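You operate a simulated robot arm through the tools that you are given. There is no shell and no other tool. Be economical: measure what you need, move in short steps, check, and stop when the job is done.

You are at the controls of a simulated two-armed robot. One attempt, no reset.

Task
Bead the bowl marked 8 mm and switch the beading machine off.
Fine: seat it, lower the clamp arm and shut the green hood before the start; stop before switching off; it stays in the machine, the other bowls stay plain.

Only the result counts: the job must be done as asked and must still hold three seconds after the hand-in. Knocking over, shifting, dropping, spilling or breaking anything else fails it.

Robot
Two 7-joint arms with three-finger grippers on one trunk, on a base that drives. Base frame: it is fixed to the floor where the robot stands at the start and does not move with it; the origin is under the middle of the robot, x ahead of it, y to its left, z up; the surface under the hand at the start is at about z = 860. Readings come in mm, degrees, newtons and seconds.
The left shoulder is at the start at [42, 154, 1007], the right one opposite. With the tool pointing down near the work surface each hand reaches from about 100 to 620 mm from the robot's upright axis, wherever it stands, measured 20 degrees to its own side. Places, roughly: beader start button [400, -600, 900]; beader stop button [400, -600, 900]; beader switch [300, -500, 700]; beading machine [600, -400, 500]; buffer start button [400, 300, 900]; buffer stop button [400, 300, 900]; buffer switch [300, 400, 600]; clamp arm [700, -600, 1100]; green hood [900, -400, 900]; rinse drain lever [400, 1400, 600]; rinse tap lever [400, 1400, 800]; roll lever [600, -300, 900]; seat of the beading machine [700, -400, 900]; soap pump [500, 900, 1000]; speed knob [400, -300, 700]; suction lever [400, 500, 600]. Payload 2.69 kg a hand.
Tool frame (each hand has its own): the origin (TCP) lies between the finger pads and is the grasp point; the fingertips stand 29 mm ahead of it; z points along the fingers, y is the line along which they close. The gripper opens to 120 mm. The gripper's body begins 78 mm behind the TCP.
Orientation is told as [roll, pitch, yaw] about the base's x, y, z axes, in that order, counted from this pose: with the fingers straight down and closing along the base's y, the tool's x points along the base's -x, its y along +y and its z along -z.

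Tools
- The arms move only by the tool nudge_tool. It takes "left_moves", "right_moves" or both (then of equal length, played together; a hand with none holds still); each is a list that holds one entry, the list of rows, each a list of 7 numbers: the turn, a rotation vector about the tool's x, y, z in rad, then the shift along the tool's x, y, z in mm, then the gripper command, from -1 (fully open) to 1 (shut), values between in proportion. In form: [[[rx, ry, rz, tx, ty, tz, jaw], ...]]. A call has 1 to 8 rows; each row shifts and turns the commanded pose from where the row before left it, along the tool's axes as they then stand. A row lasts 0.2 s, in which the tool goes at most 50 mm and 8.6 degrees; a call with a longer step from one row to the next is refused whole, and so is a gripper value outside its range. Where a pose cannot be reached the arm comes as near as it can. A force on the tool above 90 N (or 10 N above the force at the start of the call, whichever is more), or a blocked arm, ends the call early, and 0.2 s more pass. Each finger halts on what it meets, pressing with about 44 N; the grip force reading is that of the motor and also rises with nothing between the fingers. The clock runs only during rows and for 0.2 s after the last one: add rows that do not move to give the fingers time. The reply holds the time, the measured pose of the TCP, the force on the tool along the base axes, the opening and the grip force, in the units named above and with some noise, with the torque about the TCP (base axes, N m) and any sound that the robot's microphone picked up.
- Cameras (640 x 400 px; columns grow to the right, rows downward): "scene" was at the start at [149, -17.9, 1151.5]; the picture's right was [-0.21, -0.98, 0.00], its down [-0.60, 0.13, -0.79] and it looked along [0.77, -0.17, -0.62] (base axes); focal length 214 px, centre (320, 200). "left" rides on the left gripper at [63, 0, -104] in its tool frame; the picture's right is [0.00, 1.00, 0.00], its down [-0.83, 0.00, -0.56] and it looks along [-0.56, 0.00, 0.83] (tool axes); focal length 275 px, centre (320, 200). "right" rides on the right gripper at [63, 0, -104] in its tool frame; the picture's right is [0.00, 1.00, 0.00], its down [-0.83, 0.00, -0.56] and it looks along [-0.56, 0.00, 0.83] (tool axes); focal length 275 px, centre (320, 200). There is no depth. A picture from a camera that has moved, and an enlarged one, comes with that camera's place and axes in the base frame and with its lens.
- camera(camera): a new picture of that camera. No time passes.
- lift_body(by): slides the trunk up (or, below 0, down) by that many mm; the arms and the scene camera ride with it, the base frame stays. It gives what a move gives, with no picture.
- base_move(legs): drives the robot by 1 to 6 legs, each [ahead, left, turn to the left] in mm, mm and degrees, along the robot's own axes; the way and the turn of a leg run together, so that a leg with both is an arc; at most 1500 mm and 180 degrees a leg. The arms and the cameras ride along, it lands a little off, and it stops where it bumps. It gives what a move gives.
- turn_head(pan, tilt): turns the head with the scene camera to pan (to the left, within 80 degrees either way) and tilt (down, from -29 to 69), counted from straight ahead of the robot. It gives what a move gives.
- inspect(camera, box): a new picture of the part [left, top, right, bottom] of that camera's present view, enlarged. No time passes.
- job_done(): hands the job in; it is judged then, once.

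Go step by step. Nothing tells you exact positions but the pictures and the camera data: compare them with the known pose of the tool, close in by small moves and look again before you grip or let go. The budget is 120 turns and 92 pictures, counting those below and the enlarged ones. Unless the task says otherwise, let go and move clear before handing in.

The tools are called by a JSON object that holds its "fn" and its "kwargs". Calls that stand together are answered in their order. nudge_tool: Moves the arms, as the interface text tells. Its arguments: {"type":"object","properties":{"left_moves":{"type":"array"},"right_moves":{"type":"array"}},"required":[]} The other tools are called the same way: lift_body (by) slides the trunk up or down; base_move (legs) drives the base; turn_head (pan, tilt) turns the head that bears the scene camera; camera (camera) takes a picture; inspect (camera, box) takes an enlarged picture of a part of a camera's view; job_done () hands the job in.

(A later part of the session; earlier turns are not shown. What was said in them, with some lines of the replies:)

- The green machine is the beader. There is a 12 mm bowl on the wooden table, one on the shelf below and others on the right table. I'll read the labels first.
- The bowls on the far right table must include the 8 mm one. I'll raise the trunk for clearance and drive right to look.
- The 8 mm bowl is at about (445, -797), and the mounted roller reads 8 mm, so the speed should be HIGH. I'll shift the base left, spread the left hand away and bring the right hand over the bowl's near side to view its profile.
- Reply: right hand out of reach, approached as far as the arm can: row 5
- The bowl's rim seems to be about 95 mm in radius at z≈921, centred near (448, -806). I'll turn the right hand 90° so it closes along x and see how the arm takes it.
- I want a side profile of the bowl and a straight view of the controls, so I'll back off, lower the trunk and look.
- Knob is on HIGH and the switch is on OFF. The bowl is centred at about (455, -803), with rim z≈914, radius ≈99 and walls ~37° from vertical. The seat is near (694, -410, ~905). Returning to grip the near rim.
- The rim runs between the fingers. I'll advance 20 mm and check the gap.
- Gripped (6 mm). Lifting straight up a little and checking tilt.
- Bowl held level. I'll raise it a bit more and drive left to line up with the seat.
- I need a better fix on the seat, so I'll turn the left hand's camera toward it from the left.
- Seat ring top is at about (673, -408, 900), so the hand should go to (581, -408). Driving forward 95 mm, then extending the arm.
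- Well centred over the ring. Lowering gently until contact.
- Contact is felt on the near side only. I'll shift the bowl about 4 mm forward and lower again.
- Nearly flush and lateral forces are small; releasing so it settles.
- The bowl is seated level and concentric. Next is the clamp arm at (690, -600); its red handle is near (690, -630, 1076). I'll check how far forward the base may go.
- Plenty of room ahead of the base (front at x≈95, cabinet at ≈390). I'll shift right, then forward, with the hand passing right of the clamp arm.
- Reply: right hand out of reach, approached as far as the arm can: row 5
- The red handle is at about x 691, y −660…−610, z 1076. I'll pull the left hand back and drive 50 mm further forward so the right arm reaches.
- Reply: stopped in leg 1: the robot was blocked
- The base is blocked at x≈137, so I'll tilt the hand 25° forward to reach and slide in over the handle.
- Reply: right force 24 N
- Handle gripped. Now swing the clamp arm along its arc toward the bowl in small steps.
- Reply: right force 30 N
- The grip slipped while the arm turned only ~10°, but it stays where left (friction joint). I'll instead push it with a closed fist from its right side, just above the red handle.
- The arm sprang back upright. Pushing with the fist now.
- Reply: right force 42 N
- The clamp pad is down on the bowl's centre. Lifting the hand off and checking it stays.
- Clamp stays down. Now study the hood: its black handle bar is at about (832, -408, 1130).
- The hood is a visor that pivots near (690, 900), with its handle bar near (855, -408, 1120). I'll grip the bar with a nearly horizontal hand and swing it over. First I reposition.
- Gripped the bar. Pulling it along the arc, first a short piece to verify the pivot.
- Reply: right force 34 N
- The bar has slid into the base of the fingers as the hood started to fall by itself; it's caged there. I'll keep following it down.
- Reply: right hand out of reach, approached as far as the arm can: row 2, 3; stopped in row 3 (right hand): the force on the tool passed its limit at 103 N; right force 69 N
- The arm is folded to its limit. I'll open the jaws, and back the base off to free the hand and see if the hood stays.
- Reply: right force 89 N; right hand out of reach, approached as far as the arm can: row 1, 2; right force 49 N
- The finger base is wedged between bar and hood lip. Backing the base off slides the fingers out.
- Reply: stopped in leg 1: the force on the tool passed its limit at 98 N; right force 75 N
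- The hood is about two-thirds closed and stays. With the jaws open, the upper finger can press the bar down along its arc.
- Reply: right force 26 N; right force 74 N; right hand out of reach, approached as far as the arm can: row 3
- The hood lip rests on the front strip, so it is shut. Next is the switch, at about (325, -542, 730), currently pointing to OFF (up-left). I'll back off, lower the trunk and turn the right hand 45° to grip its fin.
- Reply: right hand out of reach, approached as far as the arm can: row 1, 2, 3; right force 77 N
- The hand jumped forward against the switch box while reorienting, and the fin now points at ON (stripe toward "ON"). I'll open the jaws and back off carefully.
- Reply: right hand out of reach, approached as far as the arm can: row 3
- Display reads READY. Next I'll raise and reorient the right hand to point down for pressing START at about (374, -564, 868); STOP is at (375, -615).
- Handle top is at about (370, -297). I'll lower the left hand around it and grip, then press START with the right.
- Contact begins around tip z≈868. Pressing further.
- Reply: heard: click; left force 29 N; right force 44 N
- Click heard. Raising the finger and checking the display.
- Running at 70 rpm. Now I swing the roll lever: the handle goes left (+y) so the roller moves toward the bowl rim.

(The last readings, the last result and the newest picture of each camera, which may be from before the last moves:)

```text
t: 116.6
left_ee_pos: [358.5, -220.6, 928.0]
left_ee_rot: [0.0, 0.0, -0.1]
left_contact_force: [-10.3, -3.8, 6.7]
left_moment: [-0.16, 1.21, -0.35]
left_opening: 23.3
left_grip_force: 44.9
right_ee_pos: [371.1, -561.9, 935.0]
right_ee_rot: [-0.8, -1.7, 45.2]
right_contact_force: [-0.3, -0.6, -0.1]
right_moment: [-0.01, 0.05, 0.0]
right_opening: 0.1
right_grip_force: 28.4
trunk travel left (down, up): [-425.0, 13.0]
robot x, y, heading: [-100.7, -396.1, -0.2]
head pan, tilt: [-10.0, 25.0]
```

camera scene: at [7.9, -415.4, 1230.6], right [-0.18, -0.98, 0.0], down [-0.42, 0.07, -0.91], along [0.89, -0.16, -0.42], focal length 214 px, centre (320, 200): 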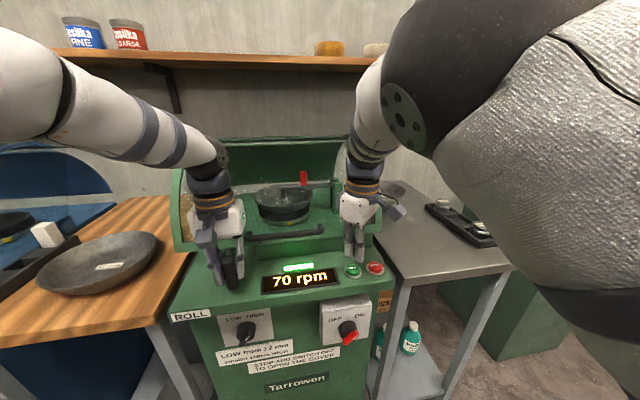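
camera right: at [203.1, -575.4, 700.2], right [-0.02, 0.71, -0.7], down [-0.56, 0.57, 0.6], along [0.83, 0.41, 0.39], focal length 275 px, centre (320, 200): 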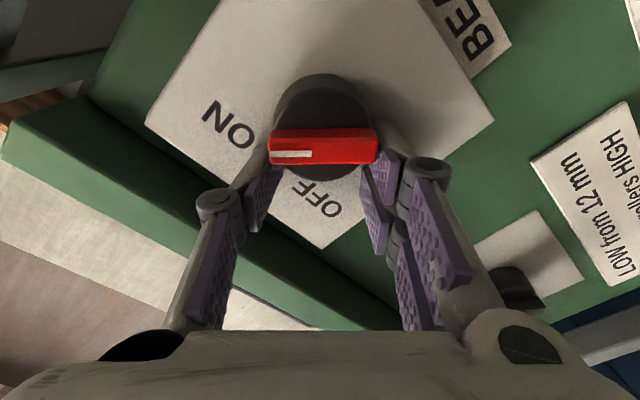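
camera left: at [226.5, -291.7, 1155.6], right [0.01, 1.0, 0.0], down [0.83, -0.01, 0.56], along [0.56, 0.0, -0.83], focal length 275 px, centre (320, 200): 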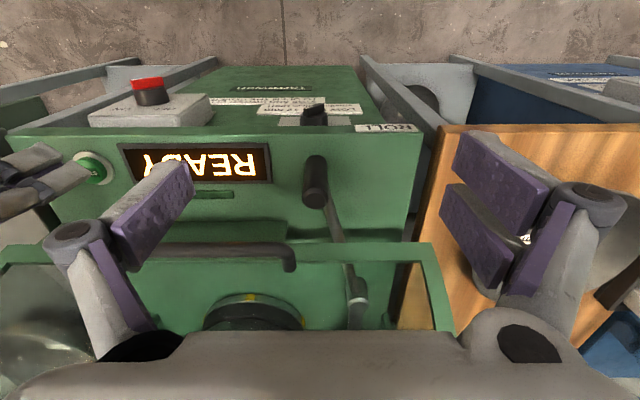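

{"fn": "nudge_tool", "kwargs": {"left_moves": [[[0, 0, 0, 2, 8, 0, 1], [0, 0, 0, 0, 8, 0, 1], [0, 0, 0, 0, 0, 0, 1]]]}}

{"fn": "inspect", "kwargs": {"camera": "scene", "box": [160, 130, 400, 300]}}

```text
t: 117.4
left_ee_pos: [359.6, -203.8, 927.0]
left_ee_rot: [0.0, -0.1, -0.1]
left_contact_force: [1.8, -2.4, -0.8]
left_moment: [0.12, -1.13, -0.01]
left_opening: 23.1
left_grip_force: 45.3
right_ee_pos: [373.6, -561.9, 933.6]
right_ee_rot: [-0.8, -1.6, 45.2]
right_contact_force: [0.8, 0.3, -0.5]
right_moment: [0.03, 0.0, -0.04]
right_opening: 0.0
right_grip_force: 28.7
trunk travel left (down, up): [-425.0, 13.0]
robot x, y, heading: [-105.4, -397.1, -0.3]
head pan, tilt: [-10.0, 25.0]
```

```text
2.35 times, centred on (280, 215) of scene
camera zoom: at [8.0, -416.2, 1230.6], right [-0.18, -0.98, 0.0], down [-0.42, 0.08, -0.91], along [0.89, -0.16, -0.42], focal length 505 px, centre (414, 165)
```

zoom: 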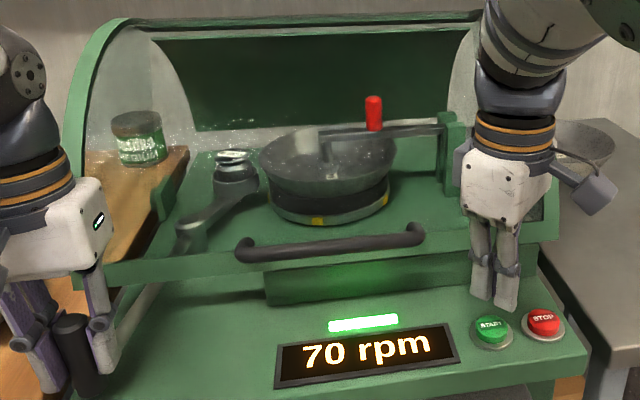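

The roller is nearly at the rim. Pressing further until resistance builds.

{"fn": "nudge_tool", "kwargs": {"left_moves": [[[0, 0, 0, -1, 6, 0, 1], [0, 0, 0, -1, 6, 0, 1], [0, 0, 0, -1, 5, 0, 1], [0, 0, 0, 0, 0, 0, 1]]]}}

```text
t: 118.4
left_ee_pos: [359.3, -192.9, 928.3]
left_ee_rot: [-0.1, 0.1, -0.4]
left_contact_force: [-5.4, -29.8, 1.0]
left_moment: [-1.01, -0.04, 0.05]
left_opening: 22.7
left_grip_force: 45.1
right_ee_pos: [371.7, -564.8, 933.9]
right_ee_rot: [-0.7, -1.9, 45.2]
right_contact_force: [0.0, 0.4, 0.0]
right_moment: [-0.03, 0.0, -0.01]
right_opening: 0.0
right_grip_force: 28.4
trunk travel left (down, up): [-425.0, 13.0]
robot x, y, heading: [-103.8, -398.6, 0.0]
head pan, tilt: [-10.0, 25.0]
```

Resistance of 30 N: the roller is on the rim (or the stop). I'll hold and press a little more for a while.

{"fn": "nudge_tool", "kwargs": {"left_moves": [[[0, 0, 0, -1, 4, 0, 1], [0, 0, 0, 0, 4, 0, 1], [0, 0, 0, 0, 0, 0, 1], [0, 0, 0, 0, 0, 0, 1], [0, 0, 0, 0, 0, 0, 1], [0, 0, 0, 0, 0, 0, 1], [0, 0, 0, 0, 0, 0, 1], [0, 0, 0, 0, 0, 0, 1]]]}}

{"fn": "inspect", "kwargs": {"camera": "scene", "box": [160, 130, 400, 300]}}

```text
t: 120.2
left_ee_pos: [360.0, -192.7, 928.1]
left_ee_rot: [-0.9, 0.3, -0.2]
left_contact_force: [-20.0, -62.7, -19.3]
left_moment: [-1.49, 0.75, -0.07]
left_opening: 22.8
left_grip_force: 44.6
right_ee_pos: [371.6, -566.1, 934.3]
right_ee_rot: [-0.6, -1.9, 45.2]
right_contact_force: [-0.2, -1.1, 0.0]
right_moment: [-0.03, 0.02, -0.04]
right_opening: 0.3
right_grip_force: 29.1
trunk travel left (down, up): [-425.0, 13.0]
robot x, y, heading: [-105.0, -404.0, -0.2]
head pan, tilt: [-10.0, 25.0]
```

```text
2.35 times, centred on (280, 215) of scene
camera zoom: at [6.8, -422.4, 1230.5], right [-0.18, -0.98, -0.01], down [-0.42, 0.08, -0.91], along [0.89, -0.16, -0.42], focal length 505 px, centre (414, 165)
```

zoom: 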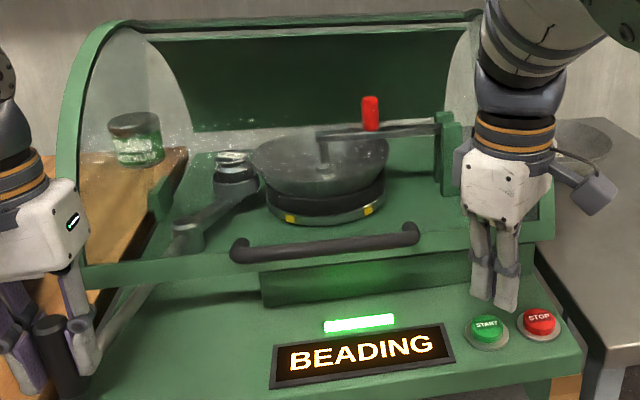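

The display shows BEADING. Holding the lever.

{"fn": "nudge_tool", "kwargs": {"left_moves": [[[0, 0, 0, 0, -2, 0, 1], [0, 0, 0, 0, 0, 0, 1], [0, 0, 0, 0, 0, 0, 1], [0, 0, 0, 0, 0, 0, 1], [0, 0, 0, 0, 0, 0, 1], [0, 0, 0, 0, 0, 0, 1], [0, 0, 0, 0, 0, 0, 1], [0, 0, 0, 0, 0, 0, 1]]]}}

{"fn": "nudge_tool", "kwargs": {"left_moves": [[[0, 0, 0, 0, 0, 0, 1], [0, 0, 0, 0, 0, 0, 1], [0, 0, 0, 0, 0, 0, 1], [0, 0, 0, 0, 0, 0, 1], [0, 0, 0, 0, 0, 0, 1], [0, 0, 0, 0, 0, 0, 1], [0, 0, 0, 0, 0, 0, 1], [0, 0, 0, 0, 0, 0, 1]]]}}

{"fn": "nudge_tool", "kwargs": {"left_moves": [[[0, 0, 0, 0, 0, 0, 1], [0, 0, 0, 0, 0, 0, 1], [0, 0, 0, 0, 0, 0, 1], [0, 0, 0, 0, 0, 0, 1], [0, 0, 0, 0, 0, 0, 1], [0, 0, 0, 0, 0, 0, 1], [0, 0, 0, 0, 0, 0, 1], [0, 0, 0, 0, 0, 0, 1]]]}}

```text
t: 122.0
left_ee_pos: [360.7, -193.2, 928.7]
left_ee_rot: [-0.9, 0.3, -0.2]
left_contact_force: [-20.5, -57.4, -24.1]
left_moment: [-1.35, 0.42, -0.06]
left_opening: 23.1
left_grip_force: 45.1
right_ee_pos: [372.8, -565.7, 932.5]
right_ee_rot: [-0.5, -1.8, 45.2]
right_contact_force: [0.0, 0.0, 0.2]
right_moment: [0.03, 0.02, -0.01]
right_opening: 0.2
right_grip_force: 28.6
trunk travel left (down, up): [-425.0, 13.0]
robot x, y, heading: [-105.8, -399.9, -0.2]
head pan, tilt: [-10.0, 25.0]
```

```text
t: 123.8
left_ee_pos: [359.3, -192.9, 927.9]
left_ee_rot: [-0.8, 0.2, -0.2]
left_contact_force: [-19.7, -58.2, -23.6]
left_moment: [-1.36, 0.55, -0.04]
left_opening: 23.0
left_grip_force: 44.1
right_ee_pos: [371.4, -566.9, 933.2]
right_ee_rot: [-0.7, -1.9, 45.2]
right_contact_force: [0.1, -0.5, 0.6]
right_moment: [0.03, -0.01, 0.01]
right_opening: 0.0
right_grip_force: 28.6
trunk travel left (down, up): [-425.0, 13.0]
robot x, y, heading: [-99.5, -399.5, -0.5]
head pan, tilt: [-10.0, 25.0]
```

```text
t: 125.6
left_ee_pos: [360.0, -192.5, 927.1]
left_ee_rot: [-0.9, 0.1, -0.1]
left_contact_force: [-19.0, -58.1, -22.0]
left_moment: [-1.36, 0.55, -0.05]
left_opening: 22.9
left_grip_force: 44.9
right_ee_pos: [372.5, -566.0, 933.4]
right_ee_rot: [-0.7, -1.9, 45.2]
right_contact_force: [-0.7, -0.1, 0.4]
right_moment: [-0.01, 0.01, -0.01]
right_opening: 0.0
right_grip_force: 28.4
trunk travel left (down, up): [-425.0, 13.0]
robot x, y, heading: [-101.3, -398.7, -0.2]
head pan, tilt: [-10.0, 25.0]
```

{"fn": "nudge_tool", "kwargs": {"left_moves": [[[0, 0, 0, 0, 0, 0, 1], [0, 0, 0, 0, 0, 0, 1], [0, 0, 0, 0, 0, 0, 1], [0, 0, 0, 0, 0, 0, 1], [0, 0, 0, 0, 0, 0, 1], [0, 0, 0, 0, 0, 0, 1], [0, 0, 0, 0, 0, 0, 1], [0, 0, 0, 0, 0, 0, 1]]]}}

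{"fn": "nudge_tool", "kwargs": {"left_moves": [[[0, 0, 0, 0, 0, 0, 1], [0, 0, 0, 0, 0, 0, 1], [0, 0, 0, 0, 0, 0, 1], [0, 0, 0, 0, 0, 0, 1], [0, 0, 0, 0, 0, 0, 1], [0, 0, 0, 0, 0, 0, 1], [0, 0, 0, 0, 0, 0, 1], [0, 0, 0, 0, 0, 0, 1]]]}}

{"fn": "inspect", "kwargs": {"camera": "scene", "box": [160, 130, 400, 350]}}

```text
t: 127.4
left_ee_pos: [360.5, -192.1, 927.3]
left_ee_rot: [-0.8, 0.2, -0.2]
left_contact_force: [-18.6, -57.7, -23.2]
left_moment: [-1.36, 0.51, 0.0]
left_opening: 22.8
left_grip_force: 45.3
right_ee_pos: [371.5, -565.8, 934.5]
right_ee_rot: [-0.5, -1.9, 45.2]
right_contact_force: [0.1, -0.3, 0.6]
right_moment: [0.02, 0.02, 0.0]
right_opening: 0.1
right_grip_force: 28.8
trunk travel left (down, up): [-425.0, 13.0]
robot x, y, heading: [-100.7, -400.0, -0.3]
head pan, tilt: [-10.0, 25.0]
```

```text
t: 129.2
left_ee_pos: [359.9, -193.5, 927.4]
left_ee_rot: [-0.8, 0.3, -0.2]
left_contact_force: [-19.3, -56.9, -21.8]
left_moment: [-1.37, 0.54, 0.0]
left_opening: 23.0
left_grip_force: 45.2
right_ee_pos: [371.2, -566.4, 933.4]
right_ee_rot: [-0.6, -1.9, 45.3]
right_contact_force: [0.2, 0.1, -0.6]
right_moment: [0.03, -0.03, 0.02]
right_opening: 0.0
right_grip_force: 29.0
trunk travel left (down, up): [-425.0, 13.0]
robot x, y, heading: [-102.9, -398.6, -0.3]
head pan, tilt: [-10.0, 25.0]
```

```text
1.82 times, centred on (280, 240) of scene
camera zoom: at [7.0, -421.7, 1230.6], right [-0.18, -0.98, -0.01], down [-0.42, 0.08, -0.91], along [0.89, -0.16, -0.42], focal length 390 px, centre (393, 127)
```

zoom: 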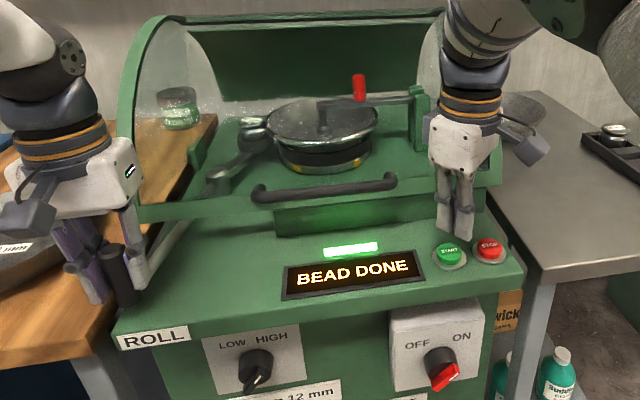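

BEAD DONE. Swinging the lever back, then STOP.

{"fn": "nudge_tool", "kwargs": {"left_moves": [[[0, 0, 0, 1, -12, 0, 1], [0, 0, 0, 1, -12, 0, 1], [0, 0, 0, 0, -12, 0, 1], [0, 0, 0, 0, -12, 0, 1], [0, 0, 0, 0, -12, 0, 1], [0, 0, 0, -2, -11, 0, 1], [0, 0, 0, -2, -11, 0, 1], [0, 0, 0, 0, 0, 0, 1]]]}}

{"fn": "nudge_tool", "kwargs": {"left_moves": [[[0, 0, 0, -3, -10, 0, 1], [0, 0, 0, -3, -10, 0, 1], [0, 0, 0, 0, 0, 0, 0.5], [0, 0, 0, 0, 0, 0, -0.2], [0, 0, 0, 0, 0, -40, -0.2], [0, 0, 0, 0, 0, -40, -0.2], [0, 0, 0, 0, 0, -40, -0.2], [0, 0, 0, 0, 0, 0, -0.2]]]}}

{"fn": "nudge_tool", "kwargs": {"right_moves": [[[0, 0, 0, 18, -18, 0, 1], [0, 0, 0, 18, -18, 0, 1], [0, 0, 0, 0, 0, 22, 1], [0, 0, 0, 0, 0, 10, 1], [0, 0, 0, 0, 0, 5, 1], [0, 0, 0, 0, 0, 0, 1]]]}}

```text
t: 131.0
left_ee_pos: [359.1, -263.7, 929.5]
left_ee_rot: [-0.1, 0.4, -0.3]
left_contact_force: [-33.5, -6.0, -8.6]
left_moment: [-0.34, 0.59, -0.07]
left_opening: 23.0
left_grip_force: 44.9
right_ee_pos: [370.2, -561.9, 935.8]
right_ee_rot: [-0.9, -1.8, 45.1]
right_contact_force: [0.4, -0.4, 0.4]
right_moment: [0.0, 0.0, 0.04]
right_opening: 0.0
right_grip_force: 27.7
trunk travel left (down, up): [-425.0, 13.0]
robot x, y, heading: [-104.2, -400.1, -0.2]
head pan, tilt: [-10.0, 25.0]
```

```text
t: 132.8
left_ee_pos: [369.2, -283.6, 1048.2]
left_ee_rot: [0.0, 0.0, -0.1]
left_contact_force: [0.6, -0.6, -0.8]
left_moment: [-0.02, 0.04, 0.02]
left_opening: 71.9
left_grip_force: 0.1
right_ee_pos: [373.3, -560.9, 935.0]
right_ee_rot: [-0.8, -1.6, 45.2]
right_contact_force: [0.0, -0.3, 0.2]
right_moment: [-0.01, -0.01, -0.02]
right_opening: 0.3
right_grip_force: 28.2
trunk travel left (down, up): [-425.0, 13.0]
robot x, y, heading: [-104.1, -398.4, -0.2]
head pan, tilt: [-10.0, 25.0]
```

```text
t: 134.2
left_ee_pos: [369.9, -283.2, 1048.4]
left_ee_rot: [0.0, 0.0, 0.0]
left_contact_force: [0.1, -0.1, -0.5]
left_moment: [0.02, 0.0, 0.0]
left_opening: 72.1
left_grip_force: 0.0
right_ee_pos: [373.0, -611.8, 897.2]
right_ee_rot: [-0.8, -1.7, 45.2]
right_contact_force: [1.6, -0.6, 2.4]
right_moment: [-0.03, 0.02, 0.04]
right_opening: 0.0
right_grip_force: 28.7
trunk travel left (down, up): [-425.0, 13.0]
robot x, y, heading: [-100.0, -403.8, -0.1]
head pan, tilt: [-10.0, 25.0]
```

{"fn": "nudge_tool", "kwargs": {"right_moves": [[[0, 0, 0, 0, 0, 4, 1], [0, 0, 0, 0, 0, 4, 1], [0, 0, 0, 0, 0, 0, 1]]]}}

{"fn": "nudge_tool", "kwargs": {"right_moves": [[[0, 0, 0, 0, 0, -15, 1], [0, 0, 0, 0, 0, -35, 1], [0, 0, 0, 0, 0, -30, 1], [0, 0, 0, 0, 0, 0, 1]]]}}

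```text
t: 135.0
left_ee_pos: [366.6, -282.5, 1051.0]
left_ee_rot: [-0.1, -0.2, -0.1]
left_contact_force: [0.0, 0.6, 0.5]
left_moment: [0.01, 0.03, -0.02]
left_opening: 72.3
left_grip_force: 0.0
right_ee_pos: [373.8, -611.5, 892.3]
right_ee_rot: [-1.1, -1.9, 45.1]
right_contact_force: [-4.1, -1.3, 27.2]
right_moment: [-0.26, 0.43, 0.08]
right_opening: 6.2
right_grip_force: 28.4
trunk travel left (down, up): [-425.0, 13.0]
robot x, y, heading: [-98.8, -397.9, -0.0]
head pan, tilt: [-10.0, 25.0]
heard: click
```

```text
t: 136.0
left_ee_pos: [369.6, -283.7, 1048.6]
left_ee_rot: [0.0, 0.0, -0.1]
left_contact_force: [0.0, -0.4, -1.3]
left_moment: [0.02, 0.03, -0.04]
left_opening: 72.0
left_grip_force: 0.1
right_ee_pos: [371.1, -612.9, 968.7]
right_ee_rot: [-0.7, -1.7, 45.3]
right_contact_force: [0.0, 0.0, 0.7]
right_moment: [0.0, 0.01, 0.01]
right_opening: 0.0
right_grip_force: 28.5
trunk travel left (down, up): [-425.0, 13.0]
robot x, y, heading: [-105.5, -398.7, -0.1]
head pan, tilt: [-10.0, 25.0]
```

STOP clicked. Now the switch must go back to OFF. I'll back off, bring the right hand horizontal, roll it to grip across the fin, and lower.

{"fn": "base_move", "kwargs": {"legs": [[-150, 0, 0]]}}

{"fn": "nudge_tool", "kwargs": {"right_moves": [[[0.099, -0.099, 0, 0, 0, 0, 0.3], [0.099, -0.099, 0, 0, 0, 0, 0.3], [0.099, -0.099, 0, 0, 0, 0, 0.3], [0.099, -0.099, 0, 0, 0, 0, 0.3], [0.099, -0.099, 0, 0, 0, 0, 0.3], [0.099, -0.099, 0, 0, 0, 0, 0.3], [0.099, -0.099, 0, 0, 0, 0, 0.3], [0.099, -0.099, 0, 0, 0, 0, 0.3]]]}}

{"fn": "nudge_tool", "kwargs": {"right_moves": [[[0.099, -0.099, 0, 0, 0, 0, 0.3], [0.099, -0.099, 0, 0, 0, 0, 0.3], [0.099, -0.099, 0, 0, 0, 0, 0.3], [0, 0, 0.143, 0, 0, 0, 0.3], [0, 0, 0.143, 0, 0, 0, 0.3], [0, 0, 0.143, 0, 0, 0, 0.3], [0, 0, 0.143, 0, 0, 0, 0.3], [0, 0, 0.143, 0, 0, 0, 0.3]]]}}

{"fn": "nudge_tool", "kwargs": {"right_moves": [[[0, 0, 0.143, 0, 0, 0, 0.3], [0, 0, 0.143, 0, 0, 0, 0.3], [0, 0, 0.143, 0, 0, 0, 0.3], [0, 0, 0.143, 0, 0, 0, 0.3], [0, 0, 0.143, 0, 0, 0, 0.3], [0, 0, 0.143, 0, 0, 0, 0.3], [0, 0, 0, 0, 0, 0, 0.3]]]}}

```text
t: 137.4
left_ee_pos: [220.2, -283.8, 1049.2]
left_ee_rot: [0.0, 0.0, -0.3]
left_contact_force: [-0.5, -1.2, 0.6]
left_moment: [-0.06, -0.04, -0.03]
left_opening: 71.8
left_grip_force: 0.1
right_ee_pos: [221.2, -613.6, 968.3]
right_ee_rot: [-0.8, -1.5, 45.1]
right_contact_force: [-0.8, -0.3, 0.3]
right_moment: [-0.02, -0.05, -0.02]
right_opening: 0.1
right_grip_force: 28.5
trunk travel left (down, up): [-425.0, 13.0]
robot x, y, heading: [-249.7, -398.0, -0.3]
head pan, tilt: [-10.0, 25.0]
```

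```text
t: 139.2
left_ee_pos: [219.7, -284.2, 1050.5]
left_ee_rot: [0.0, -0.2, -0.3]
left_contact_force: [0.8, 0.0, 0.3]
left_moment: [0.02, -0.02, -0.02]
left_opening: 72.1
left_grip_force: 0.1
right_ee_pos: [221.0, -606.6, 968.6]
right_ee_rot: [-52.4, -40.1, 65.4]
right_contact_force: [-0.8, -0.6, -0.5]
right_moment: [0.01, -0.05, -0.02]
right_opening: 41.9
right_grip_force: 0.1
right hand out of reach, approached as far as the arm can: row 6
trunk travel left (down, up): [-425.0, 13.0]
robot x, y, heading: [-249.7, -399.8, -0.2]
head pan, tilt: [-10.0, 25.0]
```

```text
t: 141.0
left_ee_pos: [220.9, -282.7, 1049.1]
left_ee_rot: [0.1, 0.1, -0.4]
left_contact_force: [0.2, -0.9, 0.0]
left_moment: [-0.05, 0.0, 0.0]
left_opening: 72.0
left_grip_force: 0.2
right_ee_pos: [220.0, -607.3, 966.1]
right_ee_rot: [-27.2, -85.4, 28.3]
right_contact_force: [-0.3, -0.1, 1.4]
right_moment: [0.02, 0.01, 0.0]
right_opening: 41.9
right_grip_force: 0.0
trunk travel left (down, up): [-425.0, 13.0]
robot x, y, heading: [-253.3, -399.7, -0.3]
head pan, tilt: [-10.0, 25.0]
```

```text
t: 142.6
left_ee_pos: [220.4, -283.5, 1050.3]
left_ee_rot: [0.0, 0.0, -0.3]
left_contact_force: [0.1, -0.9, 0.1]
left_moment: [0.02, 0.0, 0.0]
left_opening: 72.0
left_grip_force: 0.1
right_ee_pos: [220.9, -607.5, 965.4]
right_ee_rot: [84.3, -43.0, -85.1]
right_contact_force: [0.2, -0.6, 0.7]
right_moment: [-0.04, 0.01, 0.0]
right_opening: 42.2
right_grip_force: 0.1
trunk travel left (down, up): [-425.0, 13.0]
robot x, y, heading: [-248.7, -398.3, -0.1]
head pan, tilt: [-10.0, 25.0]
```

{"fn": "nudge_tool", "kwargs": {"left_moves": [[[0, 0, 0, 40, 0, 0, -0.2], [0, 0, 0, 30, 0, 0, -0.2]]]}}

{"fn": "lift_body", "kwargs": {"by": -233}}

{"fn": "nudge_tool", "kwargs": {"right_moves": [[[0, 0, 0, 25, 24, 0.6, 0.3], [0, 0, 0, 25, 24, 0.6, 0.3], [0, 0, 0, 0, 0, 0, 0.3]]]}}

{"fn": "camera", "kwargs": {"camera": "right"}}

```text
t: 143.2
left_ee_pos: [148.0, -282.9, 1049.3]
left_ee_rot: [0.1, 0.0, -0.3]
left_contact_force: [-0.2, 0.7, -0.2]
left_moment: [0.01, 0.05, 0.02]
left_opening: 71.7
left_grip_force: 0.0
right_ee_pos: [220.0, -607.3, 966.2]
right_ee_rot: [84.3, -43.0, -85.0]
right_contact_force: [0.1, -0.1, 0.0]
right_moment: [0.0, 0.01, -0.02]
right_opening: 41.9
right_grip_force: 0.2
trunk travel left (down, up): [-425.0, 13.0]
robot x, y, heading: [-249.7, -397.5, -0.3]
head pan, tilt: [-10.0, 25.0]
```

```text
t: 145.6
left_ee_pos: [149.9, -282.6, 816.5]
left_ee_rot: [0.0, 0.0, -0.2]
left_contact_force: [-1.0, 0.0, -0.9]
left_moment: [0.03, 0.0, 0.01]
left_opening: 72.0
left_grip_force: 0.1
right_ee_pos: [212.7, -607.8, 599.5]
right_ee_rot: [60.7, -38.9, -69.4]
right_contact_force: [-0.2, 0.3, 0.4]
right_moment: [-0.01, 0.0, 0.02]
right_opening: 41.8
right_grip_force: 0.1
trunk travel left (down, up): [-192.0, 246.0]
robot x, y, heading: [-251.8, -400.6, -0.4]
head pan, tilt: [-10.0, 25.0]
```

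```text
t: 146.4
left_ee_pos: [150.9, -282.8, 815.5]
left_ee_rot: [0.0, -0.1, -0.4]
left_contact_force: [0.0, 0.0, 0.7]
left_moment: [-0.03, -0.03, -0.01]
left_opening: 72.1
left_grip_force: 0.0
right_ee_pos: [212.9, -538.1, 599.9]
right_ee_rot: [60.5, -38.9, -69.4]
right_contact_force: [0.5, -0.1, 0.1]
right_moment: [-0.01, 0.0, 0.02]
right_opening: 42.1
right_grip_force: 0.0
trunk travel left (down, up): [-192.0, 246.0]
robot x, y, heading: [-257.0, -398.7, -0.3]
head pan, tilt: [-10.0, 25.0]
```

```text
1 pictures are left
camera right: at [98.3, -494.6, 598.8], right [0.27, 0.69, 0.68], down [-0.29, -0.61, 0.74], along [0.92, -0.39, 0.03], focal length 275 px, centre (320, 200)
```

right: 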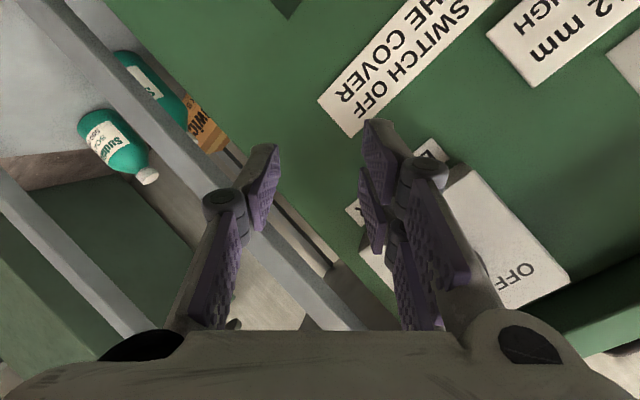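

The trunk move also re-posed the right arm lower (z 600). I'll level the hand and raise it to z≈732 opposite the fin.

{"fn": "nudge_tool", "kwargs": {"right_moves": [[[-0.0725, -0.069, 0, 0, 0, 0, 0.3], [-0.0725, -0.069, 0, 0, 0, 0, 0.3], [-0.0725, -0.069, 0, 0, 0, 0, 0.3], [-0.0725, -0.069, 0, 0, 0, 0, 0.3], [0, 0, 0, -30, 32, 0, 0.3], [0, 0, 0, -30, 32, 0, 0.3], [0, 0, 0, -30, 32, 0, 0.3], [0, 0, 0, 0, 0, 0, 0.3]]]}}

```text
t: 148.2
left_ee_pos: [150.1, -283.4, 815.4]
left_ee_rot: [0.0, 0.0, -0.3]
left_contact_force: [-1.1, 0.2, 0.4]
left_moment: [-0.01, 0.0, 0.05]
left_opening: 71.8
left_grip_force: 0.0
right_ee_pos: [230.7, -530.8, 720.3]
right_ee_rot: [90.7, -42.8, -89.7]
right_contact_force: [0.1, -0.1, 0.7]
right_moment: [-0.01, 0.0, 0.01]
right_opening: 41.9
right_grip_force: 0.1
right hand out of reach, approached as far as the arm can: row 7
trunk travel left (down, up): [-192.0, 246.0]
robot x, y, heading: [-253.9, -400.7, -0.1]
head pan, tilt: [-10.0, 25.0]
```

{"fn": "nudge_tool", "kwargs": {"right_moves": [[[0, 0, 0, -6.6, 2, 17, 0.3], [0, 0, 0, -6.7, 2, 17, 0.3], [0, 0, 0, 0, 0, 0, 0.3]]]}}

```text
t: 149.0
left_ee_pos: [149.1, -283.3, 815.4]
left_ee_rot: [0.0, -0.1, -0.3]
left_contact_force: [0.2, 0.7, -0.8]
left_moment: [-0.03, 0.02, 0.02]
left_opening: 72.0
left_grip_force: 0.0
right_ee_pos: [265.5, -537.0, 731.6]
right_ee_rot: [90.7, -42.8, -89.7]
right_contact_force: [-0.1, 1.0, -0.6]
right_moment: [0.07, -0.01, 0.01]
right_opening: 41.9
right_grip_force: 0.0
trunk travel left (down, up): [-192.0, 246.0]
robot x, y, heading: [-254.7, -402.4, -0.4]
head pan, tilt: [-10.0, 25.0]
```

{"fn": "nudge_tool", "kwargs": {"right_moves": [[[0, 0, 0, 0, 0, 15, 0.3], [0, 0, 0, 0, 0, 12, 0.3], [0, 0, 0, 0, 0, 8, 0.3], [0, 0, 0, 0, 0, 0, 0.3]]]}}

```text
t: 150.0
left_ee_pos: [150.8, -284.9, 815.6]
left_ee_rot: [0.1, -0.1, -0.2]
left_contact_force: [-0.3, 0.3, -0.3]
left_moment: [0.0, 0.03, 0.01]
left_opening: 72.0
left_grip_force: 0.1
right_ee_pos: [300.7, -538.0, 730.0]
right_ee_rot: [90.4, -42.7, -89.8]
right_contact_force: [-13.0, -13.6, -12.1]
right_moment: [-0.23, 0.07, -0.39]
right_opening: 65.4
right_grip_force: 10.9
trunk travel left (down, up): [-192.0, 246.0]
robot x, y, heading: [-254.4, -398.3, -0.3]
head pan, tilt: [-10.0, 25.0]
```

{"fn": "nudge_tool", "kwargs": {"right_moves": [[[0, 0, 0, 0, 0, -12, 0.3], [0, 0, 0, 0, 0, 0, 0.3], [0, 0, 0, 0, 0, 0, 0.3]]]}}

{"fn": "inspect", "kwargs": {"camera": "right", "box": [160, 40, 480, 260]}}

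```text
t: 150.8
left_ee_pos: [151.5, -283.2, 815.9]
left_ee_rot: [0.0, -0.1, -0.3]
left_contact_force: [0.6, 0.4, 1.0]
left_moment: [0.0, -0.02, -0.02]
left_opening: 72.1
left_grip_force: 0.0
right_ee_pos: [286.5, -536.6, 733.7]
right_ee_rot: [90.8, -42.7, -89.6]
right_contact_force: [-5.7, -1.1, -2.2]
right_moment: [-0.01, 0.09, -0.12]
right_opening: 47.3
right_grip_force: 0.9
trunk travel left (down, up): [-192.0, 246.0]
robot x, y, heading: [-252.1, -400.6, -0.3]
head pan, tilt: [-10.0, 25.0]
```

```text
1.82 times, centred on (320, 150) of right
camera zoom: at [181.1, -491.8, 687.6], right [-0.02, 0.68, 0.73], down [-0.55, -0.62, 0.56], along [0.83, -0.39, 0.39], focal length 500 px, centre (320, 291)
```

zoom: 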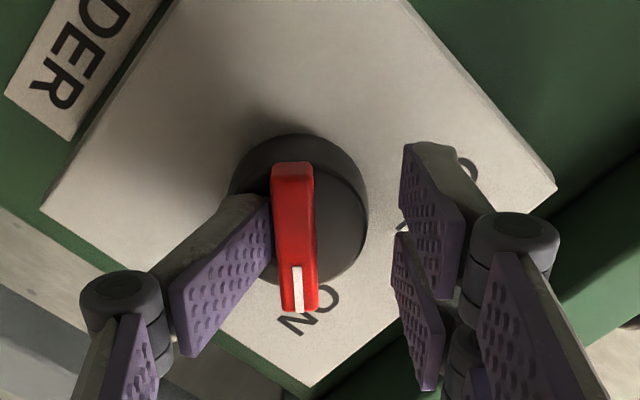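

The fin is between the fingers, pointing at ON, and the hand is about 7 mm off centre. I'll centre it, grip and turn it 90° back to OFF.

{"fn": "nudge_tool", "kwargs": {"right_moves": [[[0, 0, 0, 0, -6.5, 3, 0.3], [0, 0, 0, 0, 0, 0, 0.6], [0, 0, 0, 0, 0, 0, 1], [0, 0, 0, 0, 0, 0, 1]]]}}

```text
t: 151.8
left_ee_pos: [148.4, -281.9, 818.1]
left_ee_rot: [-0.1, -0.2, -0.3]
left_contact_force: [-0.6, 0.1, 0.3]
left_moment: [-0.01, -0.02, -0.02]
left_opening: 71.8
left_grip_force: 0.2
right_ee_pos: [288.1, -538.3, 729.4]
right_ee_rot: [90.9, -42.8, -89.7]
right_contact_force: [-31.8, 6.4, 13.5]
right_moment: [-0.41, 0.45, -0.02]
right_opening: 41.0
right_grip_force: 44.8
trunk travel left (down, up): [-192.0, 246.0]
robot x, y, heading: [-250.1, -403.4, -0.6]
head pan, tilt: [-10.0, 25.0]
```

{"fn": "nudge_tool", "kwargs": {"right_moves": [[[0, 0, 0, 0, 0, 0, 0.2], [0, 0, 0, 0, 0, -10, 0.2], [0, 0, 0, 0, 0, 0, 0.6], [0, 0, 0, 0, 0, 0, 1], [0, 0, 0, 0, 0, 0, 1], [0, 0, 0, 0, 0, 0, 1]]]}}

```text
t: 153.2
left_ee_pos: [149.2, -283.4, 816.3]
left_ee_rot: [-0.1, 0.1, -0.2]
left_contact_force: [0.5, 0.0, 0.3]
left_moment: [0.02, -0.01, 0.02]
left_opening: 72.1
left_grip_force: 0.0
right_ee_pos: [280.6, -538.7, 727.9]
right_ee_rot: [90.9, -42.9, -89.7]
right_contact_force: [7.6, 6.9, 11.4]
right_moment: [-1.31, 0.08, 0.39]
right_opening: 11.7
right_grip_force: 38.8
trunk travel left (down, up): [-192.0, 246.0]
robot x, y, heading: [-251.0, -396.1, -0.1]
head pan, tilt: [-10.0, 25.0]
```

Fin gripped (11.7 mm). Turning it back to OFF.

{"fn": "nudge_tool", "kwargs": {"right_moves": [[[0, 0, -0.14, 0, 0, 0, 1], [0, 0, -0.14, 0, 0, 0, 1], [0, 0, -0.14, 0, 0, 0, 1], [0, 0, -0.14, 0, 0, 0, 1], [0, 0, -0.14, 0, 0, 0, 1], [0, 0, -0.14, 0, 0, 0, 1], [0, 0, 0, 0, 0, 0, 1]]]}}

{"fn": "nudge_tool", "kwargs": {"right_moves": [[[0, 0, -0.14, 0, 0, 0, 1], [0, 0, -0.14, 0, 0, 0, 1], [0, 0, -0.14, 0, 0, 0, 1], [0, 0, -0.14, 0, 0, 0, 1], [0, 0, -0.14, 0, 0, 0, 1], [0, 0, 0, 0, 0, 0, 1]]]}}

```text
t: 154.8
left_ee_pos: [149.8, -284.3, 816.7]
left_ee_rot: [0.2, 0.0, -0.3]
left_contact_force: [0.9, 0.2, 0.0]
left_moment: [0.0, 0.03, 0.01]
left_opening: 72.0
left_grip_force: 0.0
right_ee_pos: [280.4, -542.0, 725.5]
right_ee_rot: [-117.6, -88.9, 118.2]
right_contact_force: [-0.7, -4.6, 11.4]
right_moment: [0.02, 0.27, -0.19]
right_opening: 10.6
right_grip_force: 38.3
trunk travel left (down, up): [-192.0, 246.0]
robot x, y, heading: [-252.2, -398.3, -0.4]
head pan, tilt: [-10.0, 25.0]
```

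```text
t: 156.2
left_ee_pos: [150.2, -284.9, 815.6]
left_ee_rot: [0.0, 0.1, -0.3]
left_contact_force: [-0.8, -0.8, 0.8]
left_moment: [0.0, 0.03, -0.02]
left_opening: 71.8
left_grip_force: 0.0
right_ee_pos: [282.0, -544.8, 727.9]
right_ee_rot: [-91.1, -48.8, 91.2]
right_contact_force: [3.3, -26.0, 15.8]
right_moment: [0.08, 0.14, -1.08]
right_opening: 11.0
right_grip_force: 37.9
trunk travel left (down, up): [-192.0, 246.0]
robot x, y, heading: [-253.5, -401.2, -0.4]
head pan, tilt: [-10.0, 25.0]
```

{"fn": "nudge_tool", "kwargs": {"right_moves": [[[0, 0, -0.08, 0, 0, 0, 1], [0, 0, 0, 0, 0, 0, 1]]]}}

```text
t: 156.8
left_ee_pos: [149.6, -286.4, 815.1]
left_ee_rot: [0.1, 0.0, -0.3]
left_contact_force: [0.8, 0.1, -0.5]
left_moment: [-0.02, -0.01, 0.0]
left_opening: 72.2
left_grip_force: 0.0
right_ee_pos: [279.9, -543.9, 727.7]
right_ee_rot: [-91.1, -44.6, 91.0]
right_contact_force: [6.1, -30.4, 17.6]
right_moment: [0.78, -0.51, -0.59]
right_opening: 11.2
right_grip_force: 38.9
trunk travel left (down, up): [-192.0, 246.0]
robot x, y, heading: [-248.8, -396.5, -0.2]
head pan, tilt: [-10.0, 25.0]
```

The end stop is felt (torque rising), so the switch is at OFF. Relieving the side load, opening and backing straight off.

{"fn": "nudge_tool", "kwargs": {"right_moves": [[[0, 0, 0, 0, -5, 0, 1], [0, 0, 0, 0, 0, 0, 0.7], [0, 0, 0, 0, 0, 0, 0.4], [0, 0, 0, 0, 0, 0, 0.4]]]}}

{"fn": "base_move", "kwargs": {"legs": [[-150, 0, 0]]}}

```text
t: 157.8
left_ee_pos: [150.1, -283.3, 815.7]
left_ee_rot: [0.0, 0.0, -0.3]
left_contact_force: [0.4, -0.1, 0.6]
left_moment: [0.0, -0.05, 0.02]
left_opening: 72.2
left_grip_force: 0.0
right_ee_pos: [281.0, -544.0, 730.0]
right_ee_rot: [-90.5, -44.4, 91.3]
right_contact_force: [0.4, -0.4, -0.8]
right_moment: [-0.03, 0.03, 0.04]
right_opening: 36.0
right_grip_force: 0.0
trunk travel left (down, up): [-192.0, 246.0]
robot x, y, heading: [-250.6, -399.5, -0.1]
head pan, tilt: [-10.0, 25.0]
```

```text
t: 159.2
left_ee_pos: [0.9, -282.8, 817.2]
left_ee_rot: [0.1, 0.0, -0.4]
left_contact_force: [-0.5, 0.0, 0.2]
left_moment: [0.02, 0.03, 0.02]
left_opening: 71.9
left_grip_force: 0.1
right_ee_pos: [129.9, -545.1, 729.8]
right_ee_rot: [-90.7, -44.5, 91.1]
right_contact_force: [-0.4, 0.6, 0.1]
right_moment: [0.0, 0.0, 0.02]
right_opening: 36.0
right_grip_force: 0.0
trunk travel left (down, up): [-192.0, 246.0]
robot x, y, heading: [-404.2, -398.3, -0.2]
head pan, tilt: [-10.0, 25.0]
```

The hands are clear. I'll try one last look at the display and switch before handing in.

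{"fn": "inspect", "kwargs": {"camera": "scene", "box": [220, 120, 420, 300]}}

```text
refused: no pictures are left
```

The switch felt its OFF stop, the machine was stopped beforehand, and everything is released and clear, so I'm handing in.

{"fn": "job_done", "kwargs": {}}

```text
The job is handed in.
```

The 8 mm bowl is beaded (the display read BEAD DONE) and still clamped in the machine under the shut green hood. I pressed STOP and then turned the switch to OFF. I had no pictures left to check the switch, so OFF rests on feeling its end stop after about 90° of turn; I only heard STOP click.

The switch first went ON by accident, when the right hand jumped and pushed into the switch box. By then the bowl was seated, the clamp arm down and the hood shut, and the display read READY. My driving base was also blocked once against something in front of the machine; I saw nothing move.
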